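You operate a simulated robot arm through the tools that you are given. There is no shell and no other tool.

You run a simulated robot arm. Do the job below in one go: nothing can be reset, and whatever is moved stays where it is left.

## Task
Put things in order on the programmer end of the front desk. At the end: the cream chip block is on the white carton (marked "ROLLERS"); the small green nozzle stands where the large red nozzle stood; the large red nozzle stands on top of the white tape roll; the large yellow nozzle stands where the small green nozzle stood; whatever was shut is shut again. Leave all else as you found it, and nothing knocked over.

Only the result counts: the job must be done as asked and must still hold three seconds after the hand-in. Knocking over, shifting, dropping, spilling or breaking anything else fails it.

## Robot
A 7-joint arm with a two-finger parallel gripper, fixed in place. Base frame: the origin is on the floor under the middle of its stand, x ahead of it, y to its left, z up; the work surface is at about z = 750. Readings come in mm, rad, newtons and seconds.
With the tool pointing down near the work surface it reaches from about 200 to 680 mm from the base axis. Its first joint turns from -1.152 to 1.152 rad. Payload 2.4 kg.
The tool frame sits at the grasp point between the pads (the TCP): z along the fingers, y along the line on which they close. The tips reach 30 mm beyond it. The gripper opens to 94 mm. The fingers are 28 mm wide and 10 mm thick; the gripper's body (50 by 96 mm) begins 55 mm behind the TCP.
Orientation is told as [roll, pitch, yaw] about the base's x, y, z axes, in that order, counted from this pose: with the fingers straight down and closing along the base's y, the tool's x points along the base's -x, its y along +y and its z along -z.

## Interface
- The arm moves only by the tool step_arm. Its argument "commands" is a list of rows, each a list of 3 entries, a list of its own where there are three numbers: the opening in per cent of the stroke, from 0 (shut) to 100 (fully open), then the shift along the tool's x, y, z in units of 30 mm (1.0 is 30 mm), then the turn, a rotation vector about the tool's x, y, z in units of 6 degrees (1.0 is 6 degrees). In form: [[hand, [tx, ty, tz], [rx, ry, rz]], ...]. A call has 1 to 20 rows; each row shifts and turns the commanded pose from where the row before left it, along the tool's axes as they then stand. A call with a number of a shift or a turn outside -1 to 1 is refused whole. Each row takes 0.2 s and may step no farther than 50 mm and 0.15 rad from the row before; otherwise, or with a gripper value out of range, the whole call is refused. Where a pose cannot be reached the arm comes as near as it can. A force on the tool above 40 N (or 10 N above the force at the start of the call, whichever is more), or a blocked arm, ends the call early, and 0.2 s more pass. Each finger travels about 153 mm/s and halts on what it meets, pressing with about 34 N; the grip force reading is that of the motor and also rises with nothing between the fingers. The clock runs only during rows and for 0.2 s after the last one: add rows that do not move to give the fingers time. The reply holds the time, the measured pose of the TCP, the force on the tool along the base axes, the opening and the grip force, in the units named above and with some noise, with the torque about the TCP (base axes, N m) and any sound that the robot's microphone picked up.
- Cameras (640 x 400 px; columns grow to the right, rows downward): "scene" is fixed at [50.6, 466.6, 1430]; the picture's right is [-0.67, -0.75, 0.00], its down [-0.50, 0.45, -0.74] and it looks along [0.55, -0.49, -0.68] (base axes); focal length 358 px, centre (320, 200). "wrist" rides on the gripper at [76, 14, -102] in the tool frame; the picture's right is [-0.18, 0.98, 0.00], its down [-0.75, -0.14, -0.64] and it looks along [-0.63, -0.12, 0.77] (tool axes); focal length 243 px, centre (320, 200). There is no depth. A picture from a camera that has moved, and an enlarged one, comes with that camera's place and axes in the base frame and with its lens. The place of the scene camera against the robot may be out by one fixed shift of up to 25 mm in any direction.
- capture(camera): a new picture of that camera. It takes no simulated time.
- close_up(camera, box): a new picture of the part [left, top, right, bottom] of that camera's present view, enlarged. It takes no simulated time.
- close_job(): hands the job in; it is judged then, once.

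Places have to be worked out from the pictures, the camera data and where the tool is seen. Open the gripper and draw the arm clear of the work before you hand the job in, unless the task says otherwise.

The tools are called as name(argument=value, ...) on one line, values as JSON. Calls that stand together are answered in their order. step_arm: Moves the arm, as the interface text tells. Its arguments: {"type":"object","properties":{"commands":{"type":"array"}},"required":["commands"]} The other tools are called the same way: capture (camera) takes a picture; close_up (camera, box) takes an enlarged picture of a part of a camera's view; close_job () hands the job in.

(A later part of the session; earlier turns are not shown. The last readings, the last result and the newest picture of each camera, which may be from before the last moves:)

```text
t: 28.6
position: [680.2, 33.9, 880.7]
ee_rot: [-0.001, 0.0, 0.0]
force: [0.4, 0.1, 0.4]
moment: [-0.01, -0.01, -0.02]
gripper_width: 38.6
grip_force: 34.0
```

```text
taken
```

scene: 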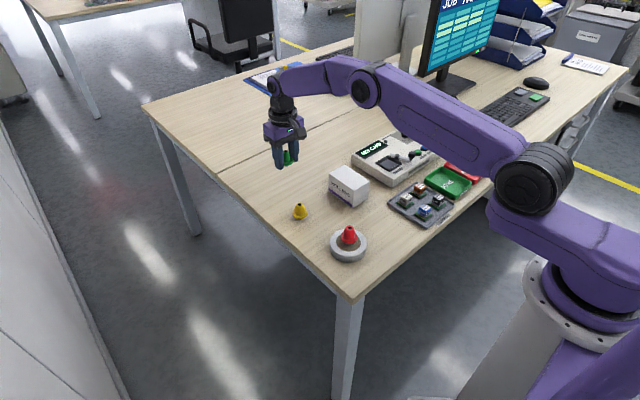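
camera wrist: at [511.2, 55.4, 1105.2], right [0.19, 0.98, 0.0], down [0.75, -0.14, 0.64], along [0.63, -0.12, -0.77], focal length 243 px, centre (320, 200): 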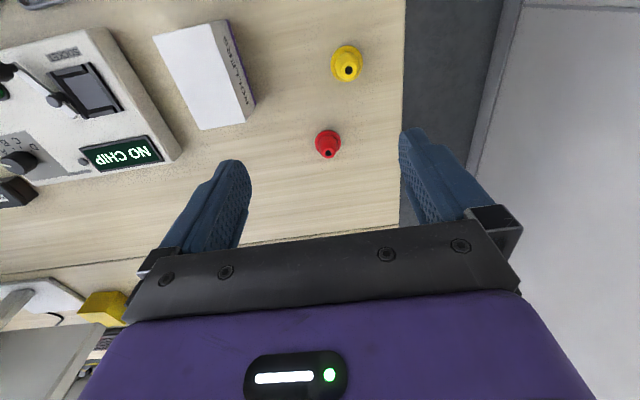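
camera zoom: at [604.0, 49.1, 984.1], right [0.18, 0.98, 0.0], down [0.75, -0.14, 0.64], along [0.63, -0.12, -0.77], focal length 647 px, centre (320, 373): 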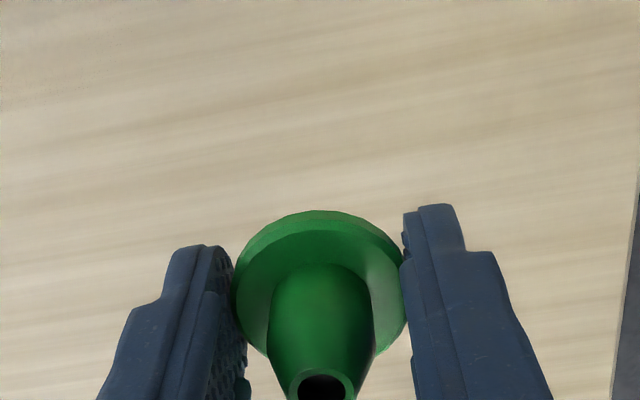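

Over red's old spot, reading ≈(680, 34.4); red's grip reading averaged (678.6, 34.7), so I trim −1 mm in x and lower to about 3 mm above contact.

step_arm(commands=[[20, [0.033, 0, 0.5], [0, 0, 0]], [20, [0, 0, 0.8], [0, 0, 0]], [20, [0, 0, 0.8], [0, 0, 0]], [20, [0, 0, 0.6], [0, 0, 0]], [20, [0, 0, 0.35], [0, 0, 0]], [20, [0, 0, 0], [0, 0, 0]], [20, [0, 0, 0], [0, 0, 0]]])

close_up(camera="scene", box=[260, 150, 320, 210])

close_up(camera="wrist", box=[200, 60, 440, 210])

```text
t: 30.2
position: [677.8, 34.8, 790.0]
ee_rot: [0.001, 0.0, 0.0]
force: [0.3, -0.1, -0.2]
moment: [-0.02, 0.02, -0.03]
gripper_width: 38.6
grip_force: 33.5
```

```text
6.67 times, centred on (290, 180) of scene
camera zoom: at [50.6, 466.6, 1430.0], right [-0.67, -0.75, 0.0], down [-0.5, 0.45, -0.74], along [0.55, -0.49, -0.68], focal length 2383 px, centre (520, 333)
```

zoom: 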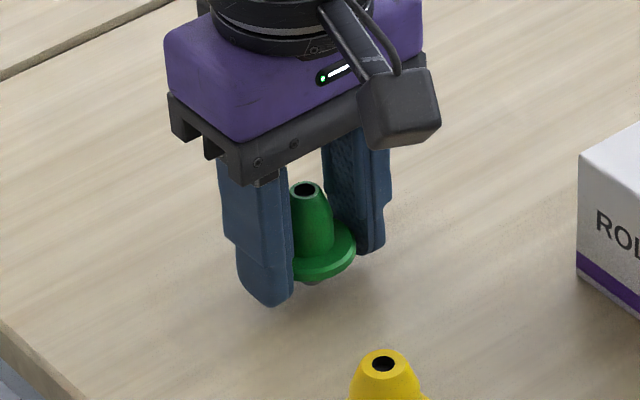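

```text
2.67 times, centred on (320, 135) of wrist
camera zoom: at [602.1, 50.1, 893.4], right [0.18, 0.98, 0.0], down [0.75, -0.14, 0.64], along [0.63, -0.12, -0.77], focal length 647 px, centre (320, 373)
```

zoom: 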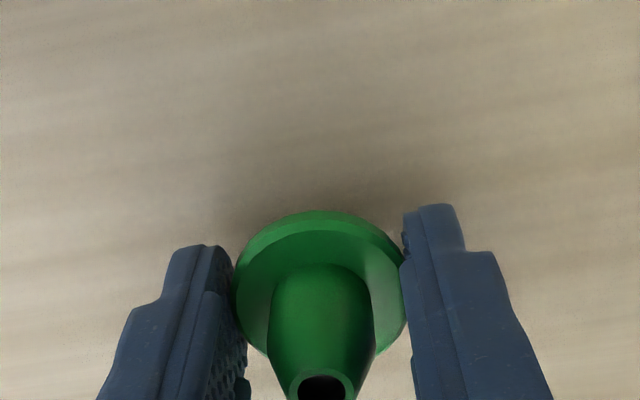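

Pose matches the earlier red-grip view within about a millimetre. I lower the last few millimetres in small steps, watching force.

step_arm(commands=[[20, [0, 0, 0.07], [0, 0, 0]], [20, [0, 0, 0], [0, 0, 0]]])

step_arm(commands=[[20, [0, 0, 0.03], [0, 0, 0]], [20, [0, 0, 0], [0, 0, 0]]])

step_arm(commands=[[20, [0, 0, 0.023], [0, 0, 0]], [20, [0, 0, 0], [0, 0, 0]]])

```text
t: 30.8
position: [676.7, 34.7, 787.0]
ee_rot: [0.0, 0.0, 0.0]
force: [1.2, 0.5, -0.7]
moment: [0.0, -0.02, 0.05]
gripper_width: 38.5
grip_force: 34.2
```

```text
t: 31.4
position: [677.7, 34.7, 786.6]
ee_rot: [0.0, 0.0, 0.001]
force: [0.1, -0.2, -0.5]
moment: [0.01, 0.02, 0.01]
gripper_width: 38.6
grip_force: 34.0
```

```text
t: 32.0
position: [677.3, 34.0, 785.2]
ee_rot: [0.001, -0.001, 0.001]
force: [-0.3, 0.2, -0.7]
moment: [0.01, -0.02, 0.0]
gripper_width: 38.5
grip_force: 34.5
```

No contact yet at z≈785.3 and x reads ~677.3, about 1 mm short. I nudge +1 mm in x and continue down.

step_arm(commands=[[20, [-0.037, 0.01, 0], [0, 0, 0]], [20, [0, 0, 0], [0, 0, 0]]])

step_arm(commands=[[20, [0, 0, 0.023], [0, 0, 0]], [20, [0, 0, 0], [0, 0, 0]]])

step_arm(commands=[[20, [0, 0, 0.023], [0, 0, 0]], [20, [0, 0, 0], [0, 0, 0]]])

```text
t: 32.6
position: [677.8, 34.6, 786.5]
ee_rot: [0.0, -0.001, -0.001]
force: [0.0, 0.7, -1.0]
moment: [0.02, -0.01, 0.0]
gripper_width: 38.6
grip_force: 34.6
```

```text
t: 33.2
position: [678.9, 35.6, 785.0]
ee_rot: [0.001, -0.001, 0.001]
force: [-0.8, -0.8, -0.3]
moment: [0.01, 0.0, 0.0]
gripper_width: 38.8
grip_force: 33.9
```

```text
t: 33.8
position: [678.3, 35.4, 784.9]
ee_rot: [0.001, -0.001, 0.0]
force: [-1.5, 0.6, 4.4]
moment: [0.03, 0.04, 0.05]
gripper_width: 38.6
grip_force: 33.8
```

Contact at 4.4 N with the TCP at (678.4, 35.3), matching red's grip pose. I release slowly and inspect.

step_arm(commands=[[44, [0, 0, 0], [0, 0, 0]], [52, [0, 0, 0], [0, 0, 0]], [65, [0, 0, 0], [0, 0, 0]], [65, [0, 0, 0], [0, 0, 0]]])

close_up(camera="scene", box=[260, 150, 320, 210])

close_up(camera="wrist", box=[200, 60, 440, 210])

```text
t: 34.8
position: [678.3, 35.4, 785.4]
ee_rot: [0.0, -0.001, 0.0]
force: [-0.4, 0.0, -0.5]
moment: [-0.01, 0.0, 0.0]
gripper_width: 60.9
grip_force: 0.0
```

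```text
6.67 times, centred on (290, 180) of scene
camera zoom: at [50.6, 466.6, 1430.0], right [-0.67, -0.75, 0.0], down [-0.5, 0.45, -0.74], along [0.55, -0.49, -0.68], focal length 2383 px, centre (520, 333)
```

zoom: 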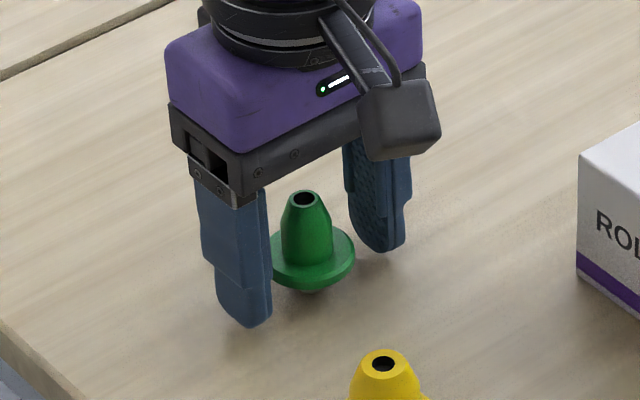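

```text
2.67 times, centred on (320, 135) of wrist
camera zoom: at [602.3, 50.2, 888.1], right [0.18, 0.98, 0.0], down [0.75, -0.14, 0.64], along [0.63, -0.12, -0.77], focal length 647 px, centre (320, 373)
```

zoom: 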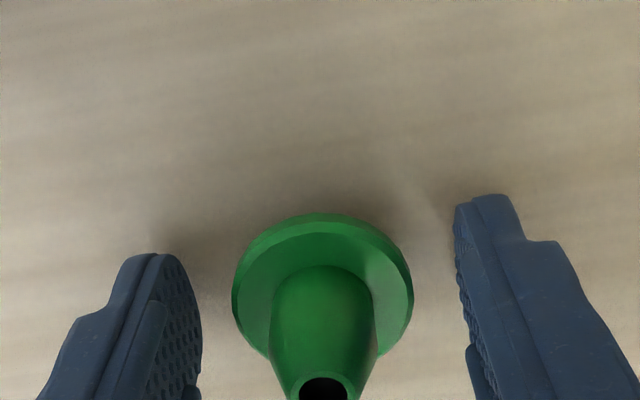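

Green stands on red's spot (scene pixels of hole and flange match within ~1 px). I rise and move over the yellow nozzle at about (580, 76).

step_arm(commands=[[65, [0, 0, -0.4], [0, 0, 0]], [65, [0, 0, -0.8], [0, 0, 0]], [65, [0, 0, -0.9], [0, 0, 0]], [65, [0.8, 0.34, 0], [0, 0, 0]], [65, [0.9, 0.34, 0], [0, 0, 0]], [65, [0.9, 0.34, 0], [0, 0, 0]], [65, [0.77, 0.34, 0], [0, 0, 0]], [65, [0, 0, 0], [0, 0, 0]], [65, [0, 0, 0], [0, 0, 0]]])

close_up(camera="wrist", box=[200, 0, 440, 200])

close_up(camera="scene", box=[260, 160, 340, 240])

```text
t: 36.8
position: [577.1, 74.8, 847.4]
ee_rot: [0.0, -0.001, 0.0]
force: [0.6, 0.9, -0.2]
moment: [0.01, -0.01, 0.01]
gripper_width: 61.0
grip_force: 0.1
```

```text
2.00 times, centred on (320, 100) of wrist
camera zoom: at [501.1, 90.1, 951.1], right [0.18, 0.98, 0.0], down [0.75, -0.14, 0.64], along [0.63, -0.12, -0.77], focal length 485 px, centre (320, 400)
```

zoom: 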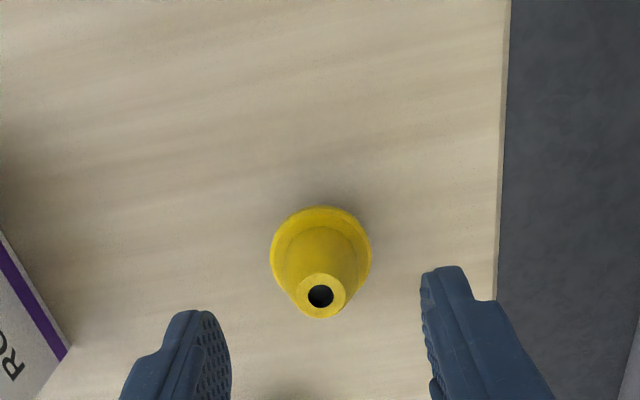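

```text
5.00 times, centred on (300, 200) of scene
camera zoom: at [50.6, 466.6, 1430.0], right [-0.67, -0.75, 0.0], down [-0.5, 0.45, -0.74], along [0.55, -0.49, -0.68], focal length 1788 px, centre (420, 200)
```

zoom: 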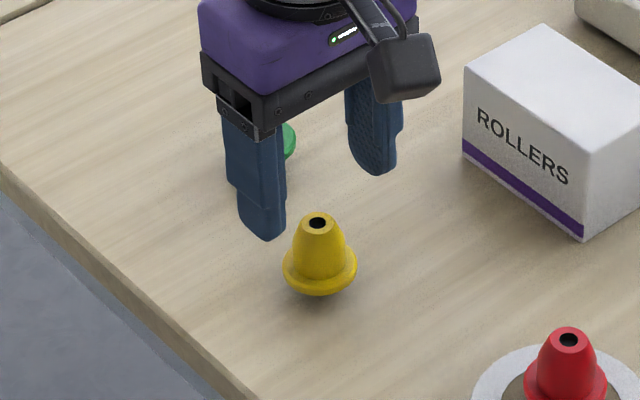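

Yellow is ~4.7 mm ahead of the TCP and ~0.9 mm to −y. I shift +1.7 mm x, −0.8 mm y and lower to z≈800 around it.

step_arm(commands=[[65, [-0.057, -0.027, 0], [0, 0, 0]], [65, [0, 0, 0.6], [0, 0, 0]], [65, [0, 0, 0.6], [0, 0, 0]], [65, [0, 0, 0.37], [0, 0, 0]], [65, [0, 0, 0], [0, 0, 0]], [65, [0, 0, 0], [0, 0, 0]]])

close_up(camera="wrist", box=[200, 40, 440, 210])

```text
t: 38.2
position: [578.6, 73.7, 800.8]
ee_rot: [0.001, 0.0, 0.0]
force: [0.3, -0.2, 0.7]
moment: [-0.02, -0.01, 0.01]
gripper_width: 61.1
grip_force: 0.1
```

```text
2.35 times, centred on (320, 125) of wrist
camera zoom: at [502.9, 88.9, 903.9], right [0.18, 0.98, 0.0], down [0.75, -0.14, 0.64], along [0.63, -0.12, -0.77], focal length 571 px, centre (320, 376)
```

zoom: 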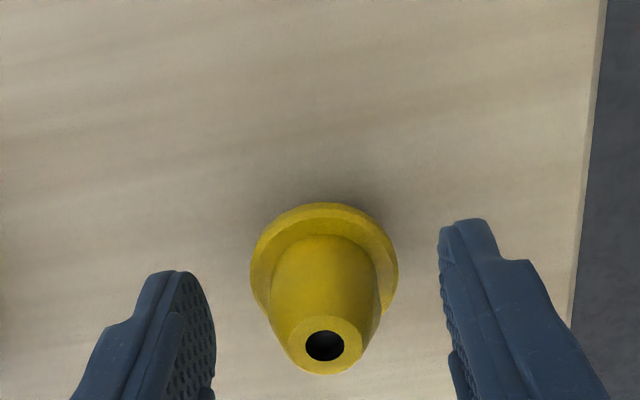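

Same view as with green except ~0.6 mm to +y. I correct that, lower 16 mm and close gently on the flange.

step_arm(commands=[[60, [0, 0.02, 0.3], [0, 0, 0]], [60, [0, 0, 0.23], [0, 0, 0]], [60, [0, 0, 0], [0, 0, 0]], [50, [0, 0, 0], [0, 0, 0]], [46, [0, 0, 0], [0, 0, 0]], [43, [0, 0, 0], [0, 0, 0]], [40, [0, 0, 0], [0, 0, 0]], [30, [0, 0, 0], [0, 0, 0]], [20, [0, 0, 0], [0, 0, 0]], [20, [0, 0, 0], [0, 0, 0]]])

close_up(camera="wrist", box=[200, 60, 440, 210])

close_up(camera="scene", box=[260, 160, 340, 240])

```text
t: 40.4
position: [578.7, 74.6, 785.2]
ee_rot: [-0.002, 0.0, 0.0]
force: [-1.0, 0.2, -0.4]
moment: [0.01, -0.02, -0.01]
gripper_width: 38.7
grip_force: 34.1
```

```text
2.67 times, centred on (320, 135) of wrist
camera zoom: at [502.9, 89.8, 888.4], right [0.18, 0.98, 0.0], down [0.75, -0.14, 0.64], along [0.63, -0.12, -0.77], focal length 647 px, centre (320, 373)
```

zoom: 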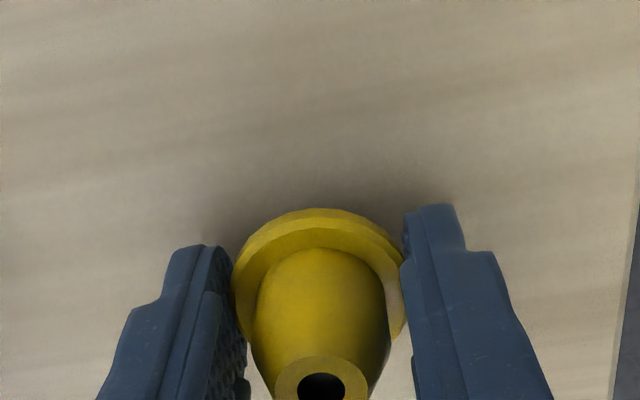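

```text
5.00 times, centred on (300, 200) of scene
camera zoom: at [50.6, 466.6, 1430.0], right [-0.67, -0.75, 0.0], down [-0.5, 0.45, -0.74], along [0.55, -0.49, -0.68], focal length 1788 px, centre (420, 200)
```

zoom: 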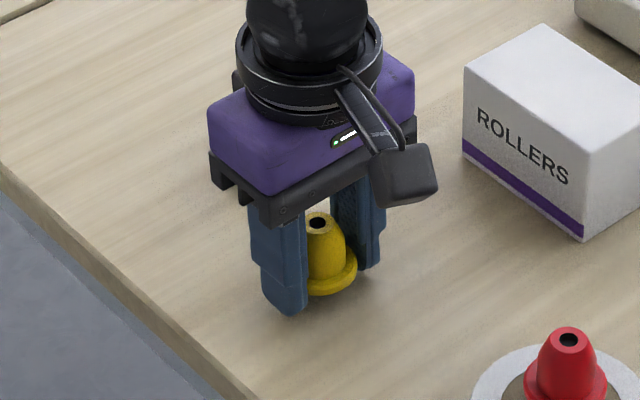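

Yellow is gripped the same way (hole/flange pixels within 1–2 px). I lift and carry it to green's original spot, whose grip pose read (378.4, −84.6).

step_arm(commands=[[20, [0, 0, -0.3], [0, 0, 0]], [20, [0, 0, -0.5], [0, 0, 0]], [20, [0, 0, -0.8], [0, 0, 0]], [20, [0, 0, -0.8], [0, 0, 0]], [20, [0, 0, -0.8], [0, 0, 0]], [20, [0.4, -0.32, 0], [0, 0, 0]], [20, [0.9, -0.72, 0], [0, 0, 0]], [20, [0.9, -0.72, 0], [0, 0, 0]], [20, [0.9, -0.72, 0], [0, 0, 0]], [20, [0.9, -0.72, 0], [0, 0, 0]], [20, [0.9, -0.72, 0], [0, 0, 0]], [20, [0.9, -0.72, 0], [0, 0, 0]], [20, [0.6, -0.48, 0], [0, 0, 0]], [20, [0.29, -0.25, 0], [0, 0, 0]], [20, [0, 0, 0], [0, 0, 0]], [20, [0, 0, 0], [0, 0, 0]]])

step_arm(commands=[[20, [0, 0, 0], [0, 0, 0]]])

close_up(camera="wrist", box=[180, 0, 460, 200])

close_up(camera="scene", box=[320, 160, 440, 270])

```text
t: 43.8
position: [378.8, -84.8, 882.1]
ee_rot: [0.0, -0.001, -0.002]
force: [0.1, 0.0, -0.7]
moment: [0.03, -0.02, -0.02]
gripper_width: 38.9
grip_force: 34.3
```

```text
t: 44.2
position: [378.3, -84.8, 882.1]
ee_rot: [0.001, -0.001, 0.001]
force: [-0.1, 0.0, -0.9]
moment: [0.02, 0.0, 0.01]
gripper_width: 39.2
grip_force: 33.8
```

```text
2.00 times, centred on (320, 100) of wrist
camera zoom: at [302.6, -69.7, 985.3], right [0.18, 0.98, 0.0], down [0.75, -0.14, 0.64], along [0.63, -0.12, -0.77], focal length 485 px, centre (320, 400)
```

zoom: 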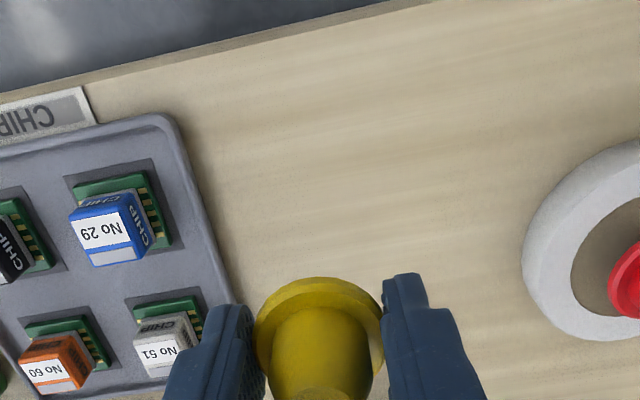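

```text
3.64 times, centred on (380, 215) of scene
camera zoom: at [50.6, 466.6, 1430.0], right [-0.67, -0.75, 0.0], down [-0.5, 0.45, -0.74], along [0.55, -0.49, -0.68], focal length 1300 px, centre (102, 146)
```

zoom: 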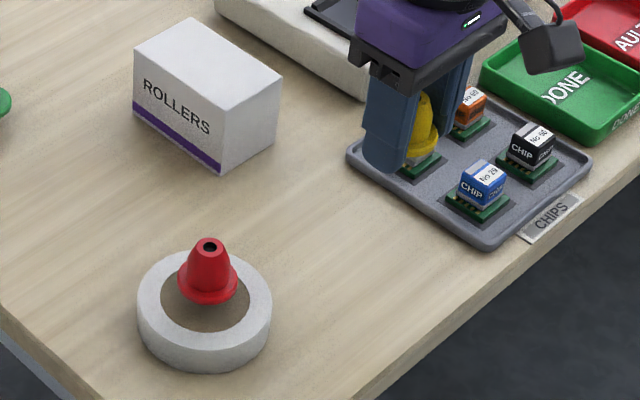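

At (378.5, −84.8), matching green's grip pose. I lower to ~3 mm above contact and compare with the earlier green-grip picture.

step_arm(commands=[[20, [0, 0, 0.5], [0, 0, 0]], [20, [0, 0, 0.8], [0, 0, 0]], [20, [0, 0, 0.8], [0, 0, 0]], [20, [0, 0, 0.6], [0, 0, 0]], [20, [0, 0, 0.4], [0, 0, 0]], [20, [0, 0, 0], [0, 0, 0]], [20, [0, 0, 0], [0, 0, 0]]])

close_up(camera="scene", box=[370, 180, 440, 250])

close_up(camera="wrist", box=[200, 60, 440, 210])

```text
t: 45.8
position: [378.7, -85.2, 789.5]
ee_rot: [0.0, 0.002, 0.001]
force: [0.4, -0.4, -0.2]
moment: [-0.02, -0.02, 0.03]
gripper_width: 38.7
grip_force: 34.0
```

```text
5.71 times, centred on (405, 215) of scene
camera zoom: at [50.6, 466.6, 1430.0], right [-0.67, -0.75, 0.0], down [-0.5, 0.45, -0.74], along [0.55, -0.49, -0.68], focal length 2043 px, centre (-166, 114)
```

zoom: 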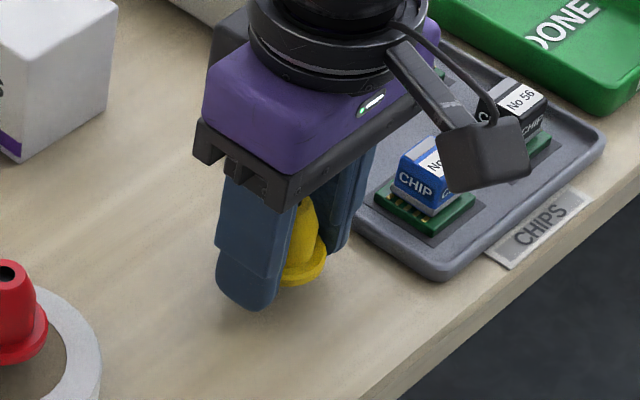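

```text
2.67 times, centred on (320, 135) of wrist
camera zoom: at [302.7, -70.0, 892.1], right [0.18, 0.98, 0.0], down [0.75, -0.14, 0.64], along [0.63, -0.12, -0.77], focal length 647 px, centre (320, 373)
```

zoom: 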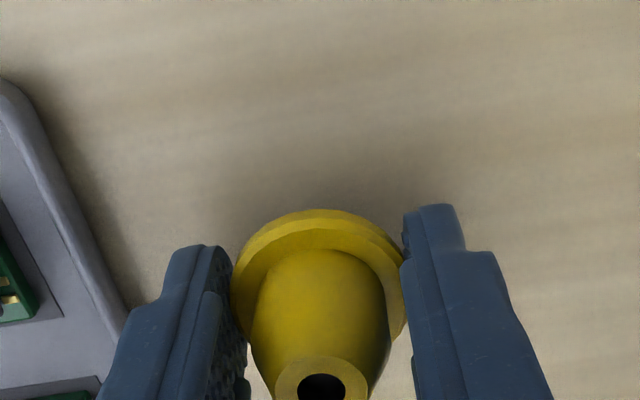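

Matches. Now small downward steps until contact.

step_arm(commands=[[20, [0, 0, 0.07], [0, 0, 0]], [20, [0, 0, 0], [0, 0, 0]]])

step_arm(commands=[[20, [0, 0, 0.025], [0, 0, 0]], [20, [0, 0, 0], [0, 0, 0]]])

step_arm(commands=[[20, [0, 0, 0.023], [0, 0, 0]], [20, [0, 0, 0], [0, 0, 0]]])

```text
t: 46.4
position: [378.6, -84.4, 786.1]
ee_rot: [0.0, 0.0, 0.001]
force: [-0.5, -0.8, -0.4]
moment: [-0.03, 0.05, -0.05]
gripper_width: 38.7
grip_force: 34.2
```

```text
t: 47.0
position: [378.4, -85.6, 784.1]
ee_rot: [-0.001, 0.001, 0.0]
force: [-1.8, 2.5, 6.2]
moment: [0.05, 0.02, 0.06]
gripper_width: 38.8
grip_force: 34.1
```

```text
t: 47.6
position: [378.6, -85.3, 784.7]
ee_rot: [0.0, -0.001, -0.001]
force: [-1.0, 2.3, 29.0]
moment: [0.08, -0.02, 0.0]
gripper_width: 38.6
grip_force: 34.1
```

In contact (29 N on the last step), so I back off the last 0.7 mm, then release slowly.

step_arm(commands=[[20, [0, 0, -0.023], [0, 0, 0]], [20, [0, 0, 0], [0, 0, 0]]])

step_arm(commands=[[44, [0, 0, 0], [0, 0, 0]], [50, [0, 0, 0], [0, 0, 0]], [60, [0, 0, 0], [0, 0, 0]], [60, [0, 0, 0], [0, 0, 0]]])

close_up(camera="scene", box=[370, 180, 440, 250])

close_up(camera="wrist", box=[200, 60, 440, 210])

```text
t: 48.2
position: [378.6, -86.2, 784.8]
ee_rot: [-0.001, -0.001, 0.0]
force: [1.5, 3.9, 11.7]
moment: [0.08, -0.09, 0.01]
gripper_width: 38.6
grip_force: 34.3
```

```text
t: 49.2
position: [379.3, -85.7, 785.5]
ee_rot: [0.0, -0.001, 0.001]
force: [0.5, 0.5, 0.1]
moment: [0.02, 0.02, 0.02]
gripper_width: 56.1
grip_force: 0.0
```

```text
5.71 times, centred on (405, 215) of scene
camera zoom: at [50.6, 466.6, 1430.0], right [-0.67, -0.75, 0.0], down [-0.5, 0.45, -0.74], along [0.55, -0.49, -0.68], focal length 2043 px, centre (-166, 114)
```

zoom: 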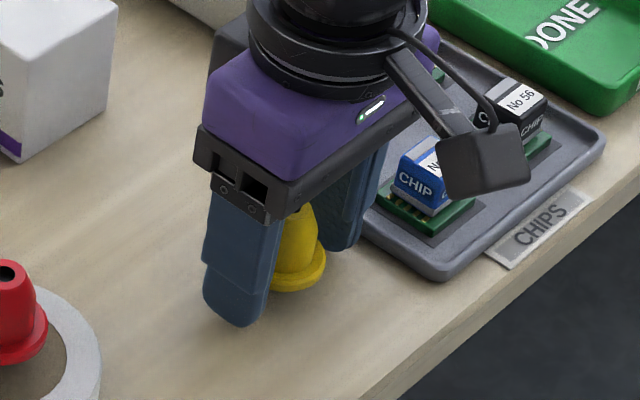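

```text
2.67 times, centred on (320, 135) of wrist
camera zoom: at [302.5, -70.7, 888.2], right [0.18, 0.98, 0.0], down [0.75, -0.14, 0.64], along [0.63, -0.12, -0.77], focal length 647 px, centre (320, 373)
```

zoom: 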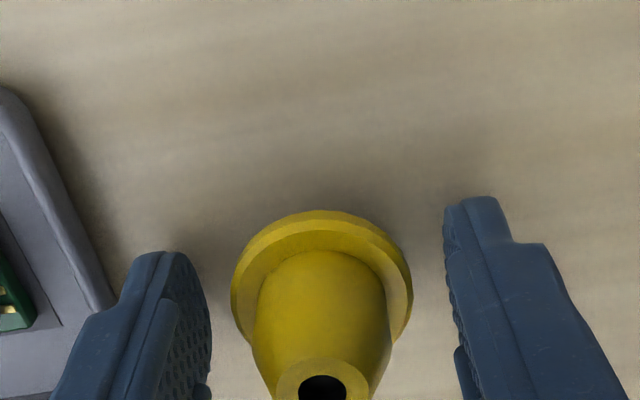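

Yellow stands on green's old spot (flange pixels match). I rise and move over the chip tray to look at chip No 51.

step_arm(commands=[[60, [0, 0, -0.5], [0, 0, 0]], [60, [0, 0, -1], [0, 0, 0]], [60, [0, 0, -1], [0, 0, 0]], [60, [0, 0, -1], [0, 0, 0]], [60, [-0.4, -0.7, 0], [0, 0, 0]], [60, [-0.4, -0.7, 0], [0, 0, 0]], [60, [-0.4, -0.7, 0], [0, 0, 0]], [60, [-0.2, -0.7, 0], [0, 0, 0]], [60, [0, 0, 0], [0, 0, 0]], [60, [0, 0, 0], [0, 0, 0]]])

close_up(camera="wrist", box=[180, 0, 460, 200])

close_up(camera="wrist", box=[270, 30, 370, 130])

close_up(camera="scene", box=[320, 160, 440, 270])

```text
t: 51.4
position: [419.7, -169.2, 889.3]
ee_rot: [0.0, 0.0, 0.0]
force: [-0.2, 0.4, -0.4]
moment: [-0.01, 0.0, 0.01]
gripper_width: 56.5
grip_force: 0.0
```

```text
2.00 times, centred on (320, 100) of wrist
camera zoom: at [343.9, -154.0, 993.3], right [0.18, 0.98, 0.0], down [0.75, -0.14, 0.64], along [0.63, -0.12, -0.77], focal length 485 px, centre (320, 400)
```

zoom: 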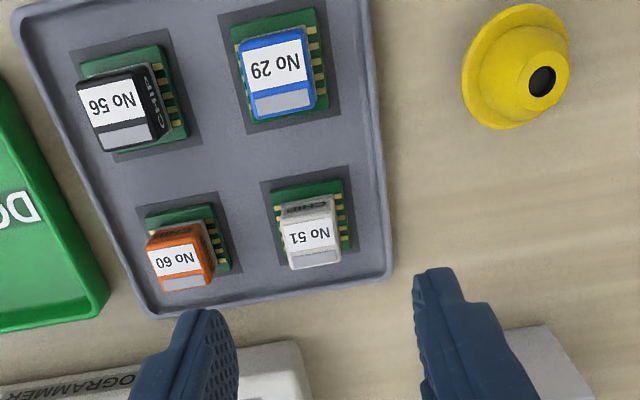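

```text
4.00 times, centred on (320, 80) of wrist
camera zoom: at [343.9, -154.0, 993.3], right [0.18, 0.98, 0.0], down [0.75, -0.14, 0.64], along [0.63, -0.12, -0.77], focal length 970 px, centre (320, 680)
```

zoom: 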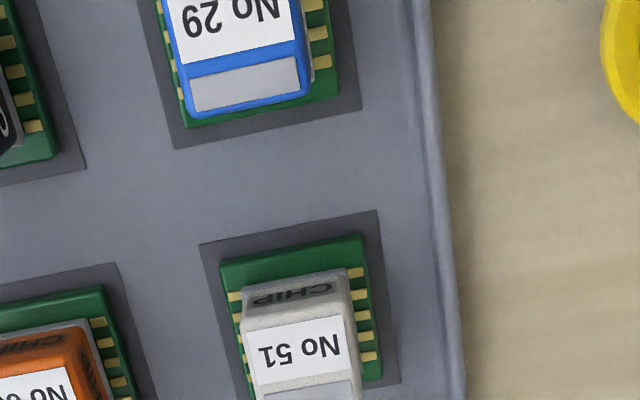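

```text
3.64 times, centred on (380, 215) of scene
camera zoom: at [50.6, 466.6, 1430.0], right [-0.67, -0.75, 0.0], down [-0.5, 0.45, -0.74], along [0.55, -0.49, -0.68], focal length 1300 px, centre (102, 146)
```

zoom: 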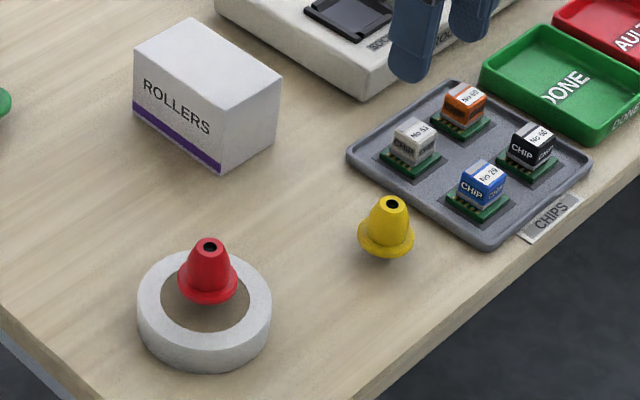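

I zoom strongly on chip No 51 to confirm its colour and grip geometry.

close_up(camera="wrist", box=[305, 80, 365, 140])

close_up(camera="scene", box=[385, 180, 450, 225])

close_up(camera="scene", box=[340, 120, 450, 200])

```text
6.67 times, centred on (335, 110) of wrist
camera zoom: at [343.9, -154.0, 993.3], right [0.18, 0.98, 0.0], down [0.75, -0.14, 0.64], along [0.63, -0.12, -0.77], focal length 1618 px, centre (220, 800)
```

zoom: 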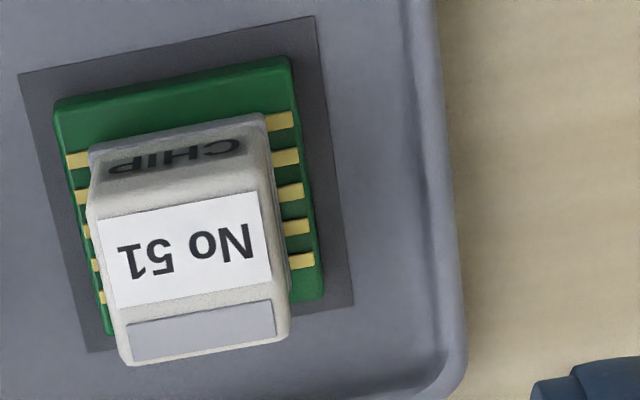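

```text
8.89 times, centred on (418, 202) of scene
camera zoom: at [50.6, 466.6, 1430.0], right [-0.67, -0.75, 0.0], down [-0.5, 0.45, -0.74], along [0.55, -0.49, -0.68], focal length 3178 px, centre (-547, 178)
```

zoom: 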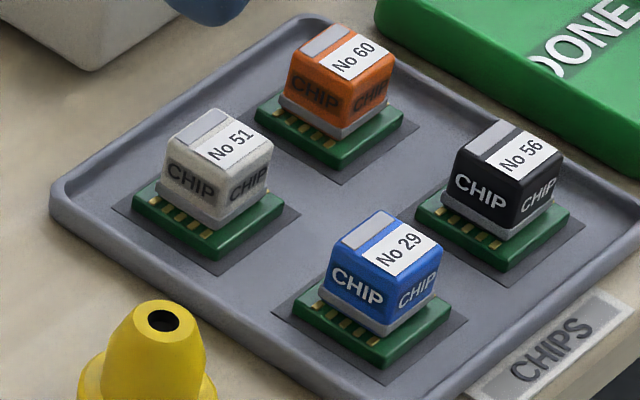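

```text
5.00 times, centred on (395, 160) of scene
camera zoom: at [50.6, 466.6, 1430.0], right [-0.67, -0.75, 0.0], down [-0.5, 0.45, -0.74], along [0.55, -0.49, -0.68], focal length 1788 px, centre (-55, 400)
```

zoom: 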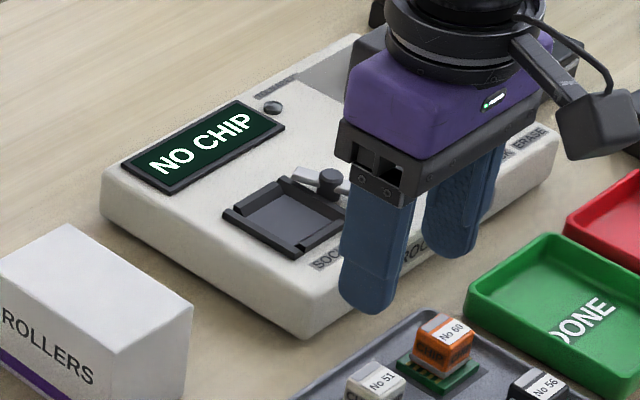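

The body is clearly warm off-white against its white label, so No 51 is the cream chip. It is centred at about (425.2, −173.5), cap ≈23 mm wide with top ≈785, on a 33 mm green base; orange neighbour ~58 mm away. I narrow the opening to ~40 mm, centre over it and lower to z≈835 to check.

step_arm(commands=[[43, [-0.18, -0.16, 0], [0, 0, 0]], [43, [0, 0, 0.6], [0, 0, 0]], [43, [0, 0, 0.6], [0, 0, 0]], [43, [0, 0, 0.6], [0, 0, 0]], [43, [0, 0, 0], [0, 0, 0]], [43, [0, 0, 0], [0, 0, 0]]])

close_up(camera="wrist", box=[230, 30, 410, 200])

close_up(camera="scene", box=[375, 150, 455, 220])

```text
t: 52.8
position: [427.0, -175.1, 834.3]
ee_rot: [0.0, 0.0, -0.001]
force: [0.4, 0.7, 0.7]
moment: [-0.04, 0.01, -0.02]
gripper_width: 40.3
grip_force: 0.1
```

```text
2.35 times, centred on (320, 115) of wrist
camera zoom: at [350.4, -159.9, 938.3], right [0.18, 0.98, 0.0], down [0.75, -0.14, 0.64], along [0.63, -0.12, -0.77], focal length 571 px, centre (320, 400)
```

zoom: 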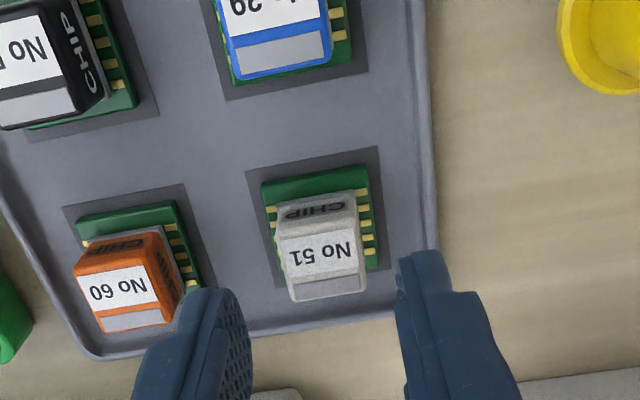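

```text
5.71 times, centred on (415, 185) of scene
camera zoom: at [50.6, 466.6, 1430.0], right [-0.67, -0.75, 0.0], down [-0.5, 0.45, -0.74], along [0.55, -0.49, -0.68], focal length 2043 px, centre (-223, 286)
```

zoom: 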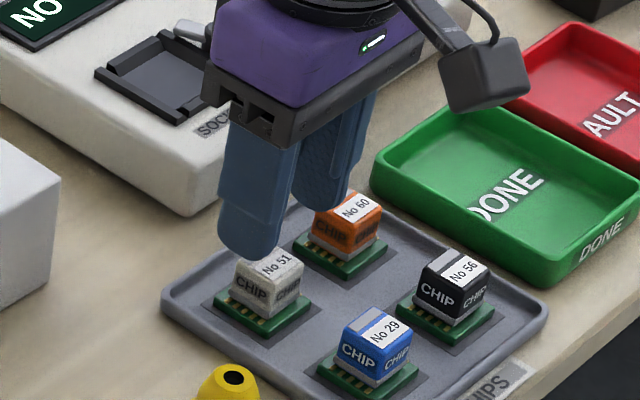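

The chip sits ~1 mm to +y and ~0.7 mm nearer than the TCP. I correct and lower so the tips come beside the cap, still above its green base.

step_arm(commands=[[43, [0.02, 0.033, 0.4], [0, 0, 0]], [43, [0, 0, 0.5], [0, 0, 0]], [43, [0, 0, 0], [0, 0, 0]], [43, [0, 0, 0], [0, 0, 0]]])

close_up(camera="wrist", box=[230, 60, 410, 200])

close_up(camera="scene", box=[385, 160, 435, 210])

```text
t: 53.8
position: [426.3, -173.7, 806.9]
ee_rot: [0.001, -0.001, 0.0]
force: [0.9, -0.7, -0.4]
moment: [-0.02, -0.03, 0.02]
gripper_width: 40.5
grip_force: 0.0
```

```text
2.86 times, centred on (320, 130) of wrist
camera zoom: at [349.6, -159.2, 910.5], right [0.18, 0.98, 0.0], down [0.75, -0.14, 0.64], along [0.63, -0.12, -0.77], focal length 693 px, centre (320, 400)
```

zoom: 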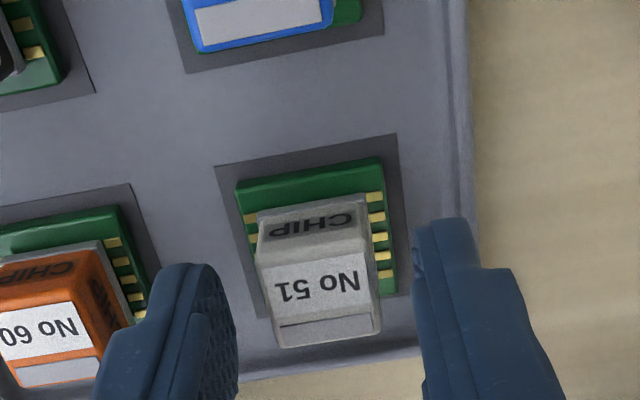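

```text
8.00 times, centred on (410, 185) of scene
camera zoom: at [50.6, 466.6, 1430.0], right [-0.67, -0.75, 0.0], down [-0.5, 0.45, -0.74], along [0.55, -0.49, -0.68], focal length 2860 px, centre (-400, 320)
```

zoom: 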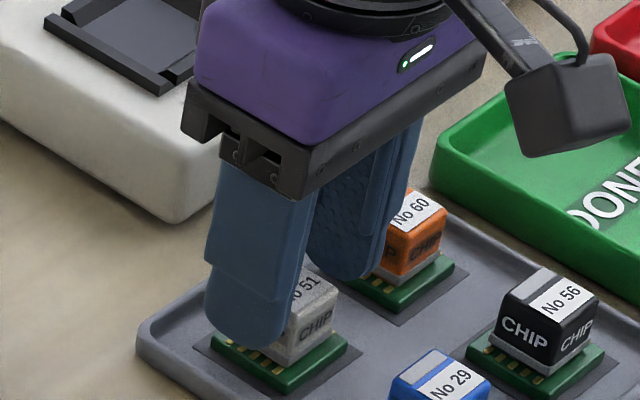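

Well centred. I lower 11.5 mm more (tips ≈766, about 5 mm above the green base) and close on the cap.

step_arm(commands=[[43, [0, 0.01, 0.25], [0, 0, 0]], [43, [0, 0, 0.13], [0, 0, 0]], [43, [0, 0, 0], [0, 0, 0]], [36, [0, 0, 0], [0, 0, 0]], [30, [0, 0, 0], [0, 0, 0]], [26, [0, 0, 0], [0, 0, 0]], [20, [0, 0, 0], [0, 0, 0]], [12, [0, 0, 0], [0, 0, 0]], [12, [0, 0, 0], [0, 0, 0]]])

close_up(camera="wrist", box=[230, 60, 410, 200])

close_up(camera="scene", box=[385, 160, 435, 210])

```text
t: 55.8
position: [425.2, -174.4, 797.3]
ee_rot: [0.001, 0.0, 0.003]
force: [1.0, 0.0, -0.2]
moment: [0.0, -0.03, -0.01]
gripper_width: 22.8
grip_force: 33.9
```

```text
2.86 times, centred on (320, 130) of wrist
camera zoom: at [349.7, -158.3, 900.3], right [0.18, 0.98, 0.0], down [0.75, -0.14, 0.64], along [0.63, -0.12, -0.77], focal length 693 px, centre (320, 400)
```

zoom: 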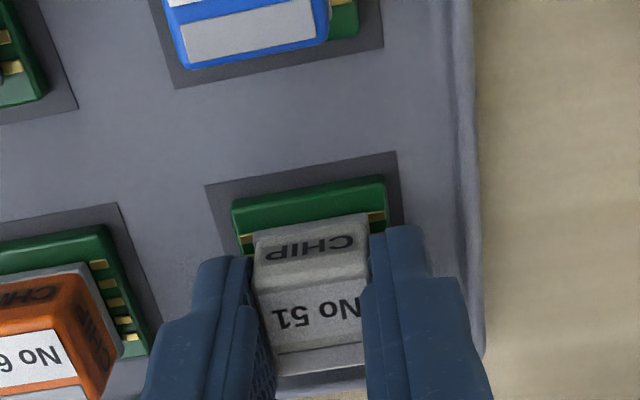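

```text
8.00 times, centred on (410, 185) of scene
camera zoom: at [50.6, 466.6, 1430.0], right [-0.67, -0.75, 0.0], down [-0.5, 0.45, -0.74], along [0.55, -0.49, -0.68], focal length 2860 px, centre (-400, 320)
```

zoom: 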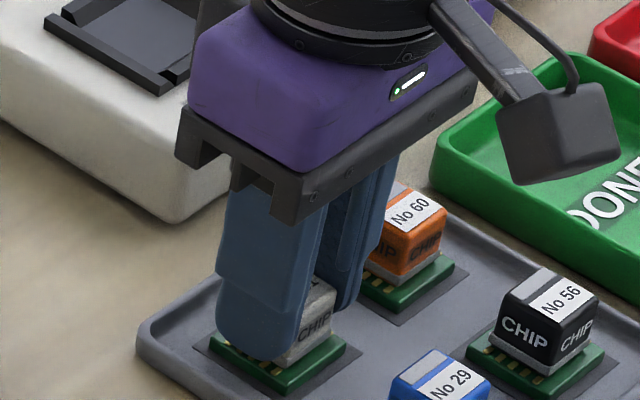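

Gripped the cap at 22.8 mm. I lift slowly straight up and check that only the chip comes with it.

step_arm(commands=[[12, [0, 0, -0.1], [0, 0, 0]], [12, [0, 0, -0.2], [0, 0, 0]], [12, [0, 0, -0.4], [0, 0, 0]], [12, [0, 0, -0.6], [0, 0, 0]], [12, [0, 0, 0], [0, 0, 0]]])

close_up(camera="wrist", box=[230, 60, 410, 200])

close_up(camera="scene", box=[375, 150, 455, 220])

```text
t: 57.0
position: [424.6, -173.4, 837.4]
ee_rot: [0.001, 0.0, 0.0]
force: [0.2, -0.4, -0.6]
moment: [0.02, 0.02, -0.02]
gripper_width: 22.8
grip_force: 33.9
```

```text
2.86 times, centred on (320, 130) of wrist
camera zoom: at [349.7, -157.2, 940.5], right [0.18, 0.98, 0.0], down [0.75, -0.14, 0.64], along [0.63, -0.12, -0.77], focal length 693 px, centre (320, 400)
```

zoom: 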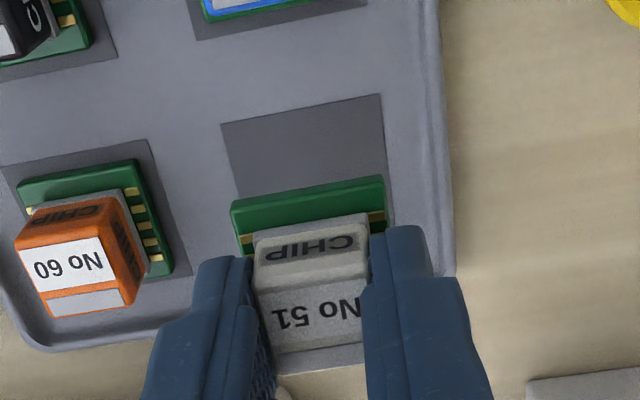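

```text
5.71 times, centred on (415, 185) of scene
camera zoom: at [50.6, 466.6, 1430.0], right [-0.67, -0.75, 0.0], down [-0.5, 0.45, -0.74], along [0.55, -0.49, -0.68], focal length 2043 px, centre (-223, 286)
```

zoom: 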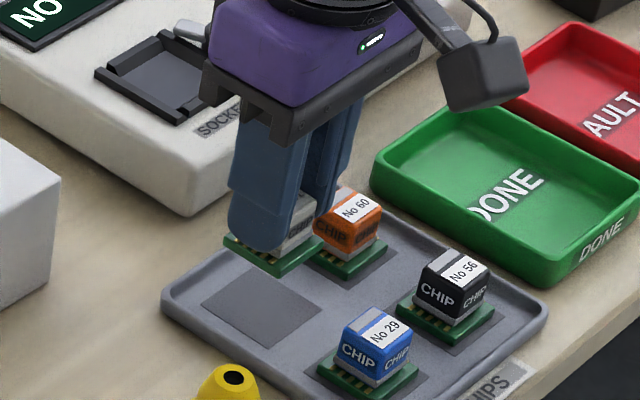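

The chip with its base lifts cleanly and the tray stayed put. I raise well above the carton and move over it.

step_arm(commands=[[12, [0, 0, -0.7], [0, 0, 0]], [12, [0, 0, -0.8], [0, 0, 0]], [12, [0, 0, -0.6], [0, 0, 0]], [12, [-0.5, 0.32, 0], [0, 0, 0]], [12, [-0.8, 0.51, 0], [0, 0, 0]], [12, [-0.8, 0.51, 0], [0, 0, 0]], [12, [-0.8, 0.51, 0], [0, 0, 0]], [12, [-0.8, 0.51, 0], [0, 0, 0]], [12, [-0.5, 0.34, 0], [0, 0, 0]], [12, [-0.3, 0.2, 0], [0, 0, 0]], [12, [0, 0, 0], [0, 0, 0]], [12, [0, 0, 0], [0, 0, 0]]])

close_up(camera="wrist", box=[200, 0, 440, 200])

close_up(camera="scene", box=[310, 130, 410, 220])

```text
t: 59.6
position: [562.3, -86.3, 900.6]
ee_rot: [-0.001, 0.0, -0.001]
force: [-0.5, 0.0, -0.9]
moment: [0.0, 0.0, 0.03]
gripper_width: 22.7
grip_force: 34.0
```

```text
2.00 times, centred on (320, 100) of wrist
camera zoom: at [485.1, -70.6, 1003.3], right [0.18, 0.98, 0.0], down [0.75, -0.14, 0.64], along [0.63, -0.12, -0.77], focal length 485 px, centre (320, 400)
```

zoom: 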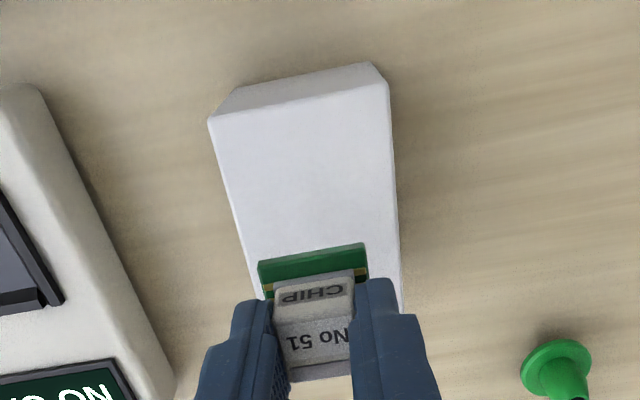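

```text
4.44 times, centred on (360, 175) of scene
camera zoom: at [50.6, 466.6, 1430.0], right [-0.67, -0.75, 0.0], down [-0.5, 0.45, -0.74], along [0.55, -0.49, -0.68], focal length 1589 px, centre (142, 311)
```

zoom: 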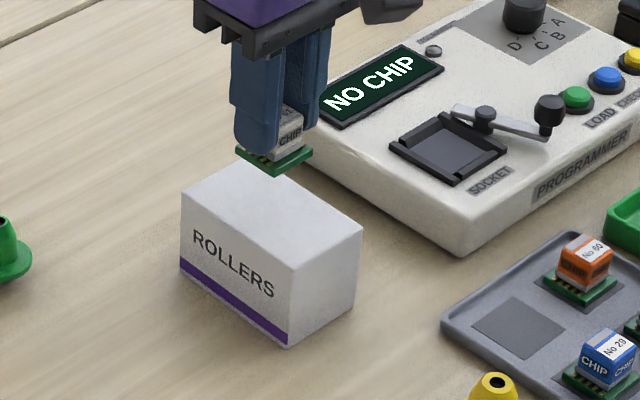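

Carton top spans x 512–611, y −115…−53, so the chip (TCP ≈(561.7, −85.6)) is nearly centred. I lower to a few millimetres above expected contact (TCP z ≈ 855).

step_arm(commands=[[12, [0.02, 0.03, 0.4], [0, 0, 0]], [12, [0, 0, 0.6], [0, 0, 0]], [12, [0, 0, 0.3], [0, 0, 0]], [12, [0, 0, 0], [0, 0, 0]], [12, [0, 0, 0], [0, 0, 0]]])

close_up(camera="scene", box=[320, 145, 380, 205])

close_up(camera="wrist", box=[200, 0, 440, 200])

```text
t: 60.8
position: [560.1, -84.2, 859.0]
ee_rot: [0.0, -0.001, 0.001]
force: [-1.4, 0.6, 4.7]
moment: [0.06, 0.01, 0.04]
gripper_width: 22.7
grip_force: 34.0
```

```text
6.67 times, centred on (350, 175) of scene
camera zoom: at [50.5, 466.6, 1430.0], right [-0.67, -0.75, 0.0], down [-0.5, 0.45, -0.74], along [0.55, -0.49, -0.68], focal length 2383 px, centre (120, 367)
```

zoom: 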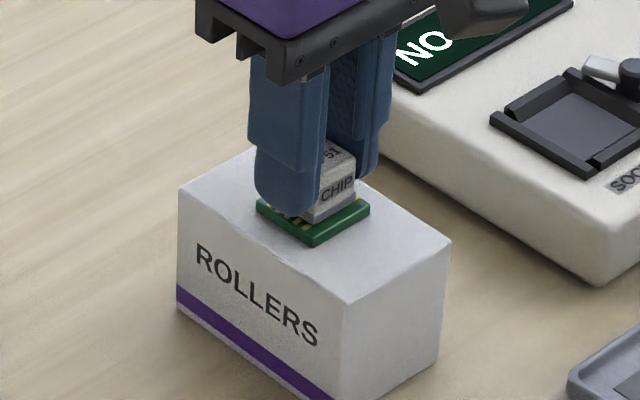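

```text
2.00 times, centred on (320, 100) of wrist
camera zoom: at [483.5, -69.6, 963.2], right [0.18, 0.98, 0.0], down [0.75, -0.14, 0.64], along [0.63, -0.12, -0.77], focal length 485 px, centre (320, 400)
```

zoom: 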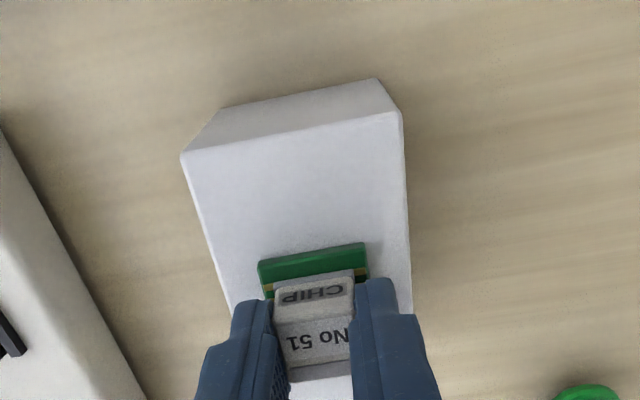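

Force of 4.7 N suggests the chip already touches the carton. I confirm with a tiny 0.3 mm step.

step_arm(commands=[[12, [0, 0, 0.01], [0, 0, 0]], [12, [0, 0, 0], [0, 0, 0]]])

```text
t: 61.4
position: [559.8, -85.4, 859.7]
ee_rot: [-0.001, 0.0, 0.0]
force: [-1.5, 0.8, 5.5]
moment: [0.04, 0.08, -0.02]
gripper_width: 22.7
grip_force: 33.6
```

Still light contact; one more 0.5 mm to be sure it is seated.

step_arm(commands=[[12, [0, 0, 0.017], [0, 0, 0]], [12, [0, 0, 0], [0, 0, 0]]])

close_up(camera="scene", box=[330, 155, 370, 195])

```text
t: 62.0
position: [560.4, -85.0, 860.0]
ee_rot: [0.0, -0.002, 0.0]
force: [-3.6, 2.7, 16.6]
moment: [0.08, 0.19, -0.02]
gripper_width: 22.6
grip_force: 33.8
```

```text
10.00 times, centred on (350, 175) of scene
camera zoom: at [50.2, 466.7, 1430.0], right [-0.67, -0.75, 0.0], down [-0.5, 0.45, -0.74], along [0.55, -0.49, -0.68], focal length 3575 px, centre (20, 450)
```

zoom: 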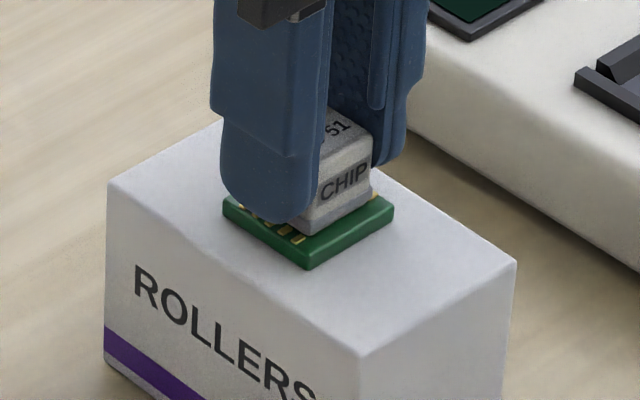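

Firm contact (16.6 N): the base is flat on the carton top. I relieve 0.5 mm, then open slowly.

step_arm(commands=[[12, [0, 0, -0.017], [0, 0, 0]], [25, [0, 0, 0], [0, 0, 0]], [30, [0, 0, 0], [0, 0, 0]], [40, [0, 0, 0], [0, 0, 0]], [40, [0, 0, 0], [0, 0, 0]]])

close_up(camera="scene", box=[330, 155, 370, 195])

close_up(camera="wrist", box=[230, 60, 410, 200])

capture(camera="scene")

```text
t: 63.2
position: [560.7, -85.5, 859.8]
ee_rot: [0.0, 0.0, 0.003]
force: [-0.1, -0.2, 0.7]
moment: [-0.02, -0.01, 0.0]
gripper_width: 37.6
grip_force: 0.0
```

```text
10.00 times, centred on (350, 175) of scene
camera zoom: at [50.6, 466.6, 1430.0], right [-0.67, -0.75, 0.0], down [-0.5, 0.45, -0.74], along [0.55, -0.49, -0.68], focal length 3575 px, centre (20, 450)
```

zoom: 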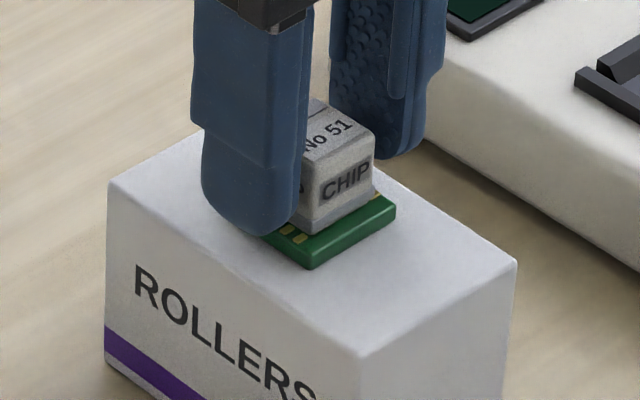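

```text
2.86 times, centred on (320, 130) of wrist
camera zoom: at [484.1, -70.0, 963.0], right [0.18, 0.98, 0.0], down [0.75, -0.14, 0.64], along [0.63, -0.12, -0.77], focal length 693 px, centre (320, 400)
```

zoom: 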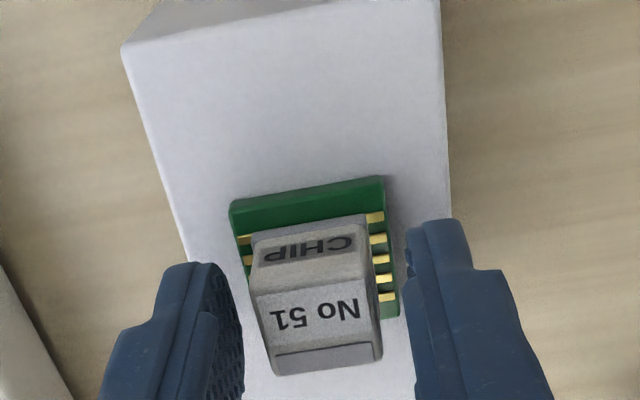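

```text
taken
```

scene: 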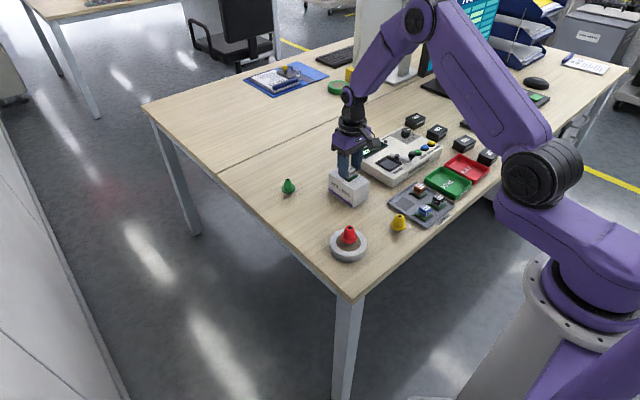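

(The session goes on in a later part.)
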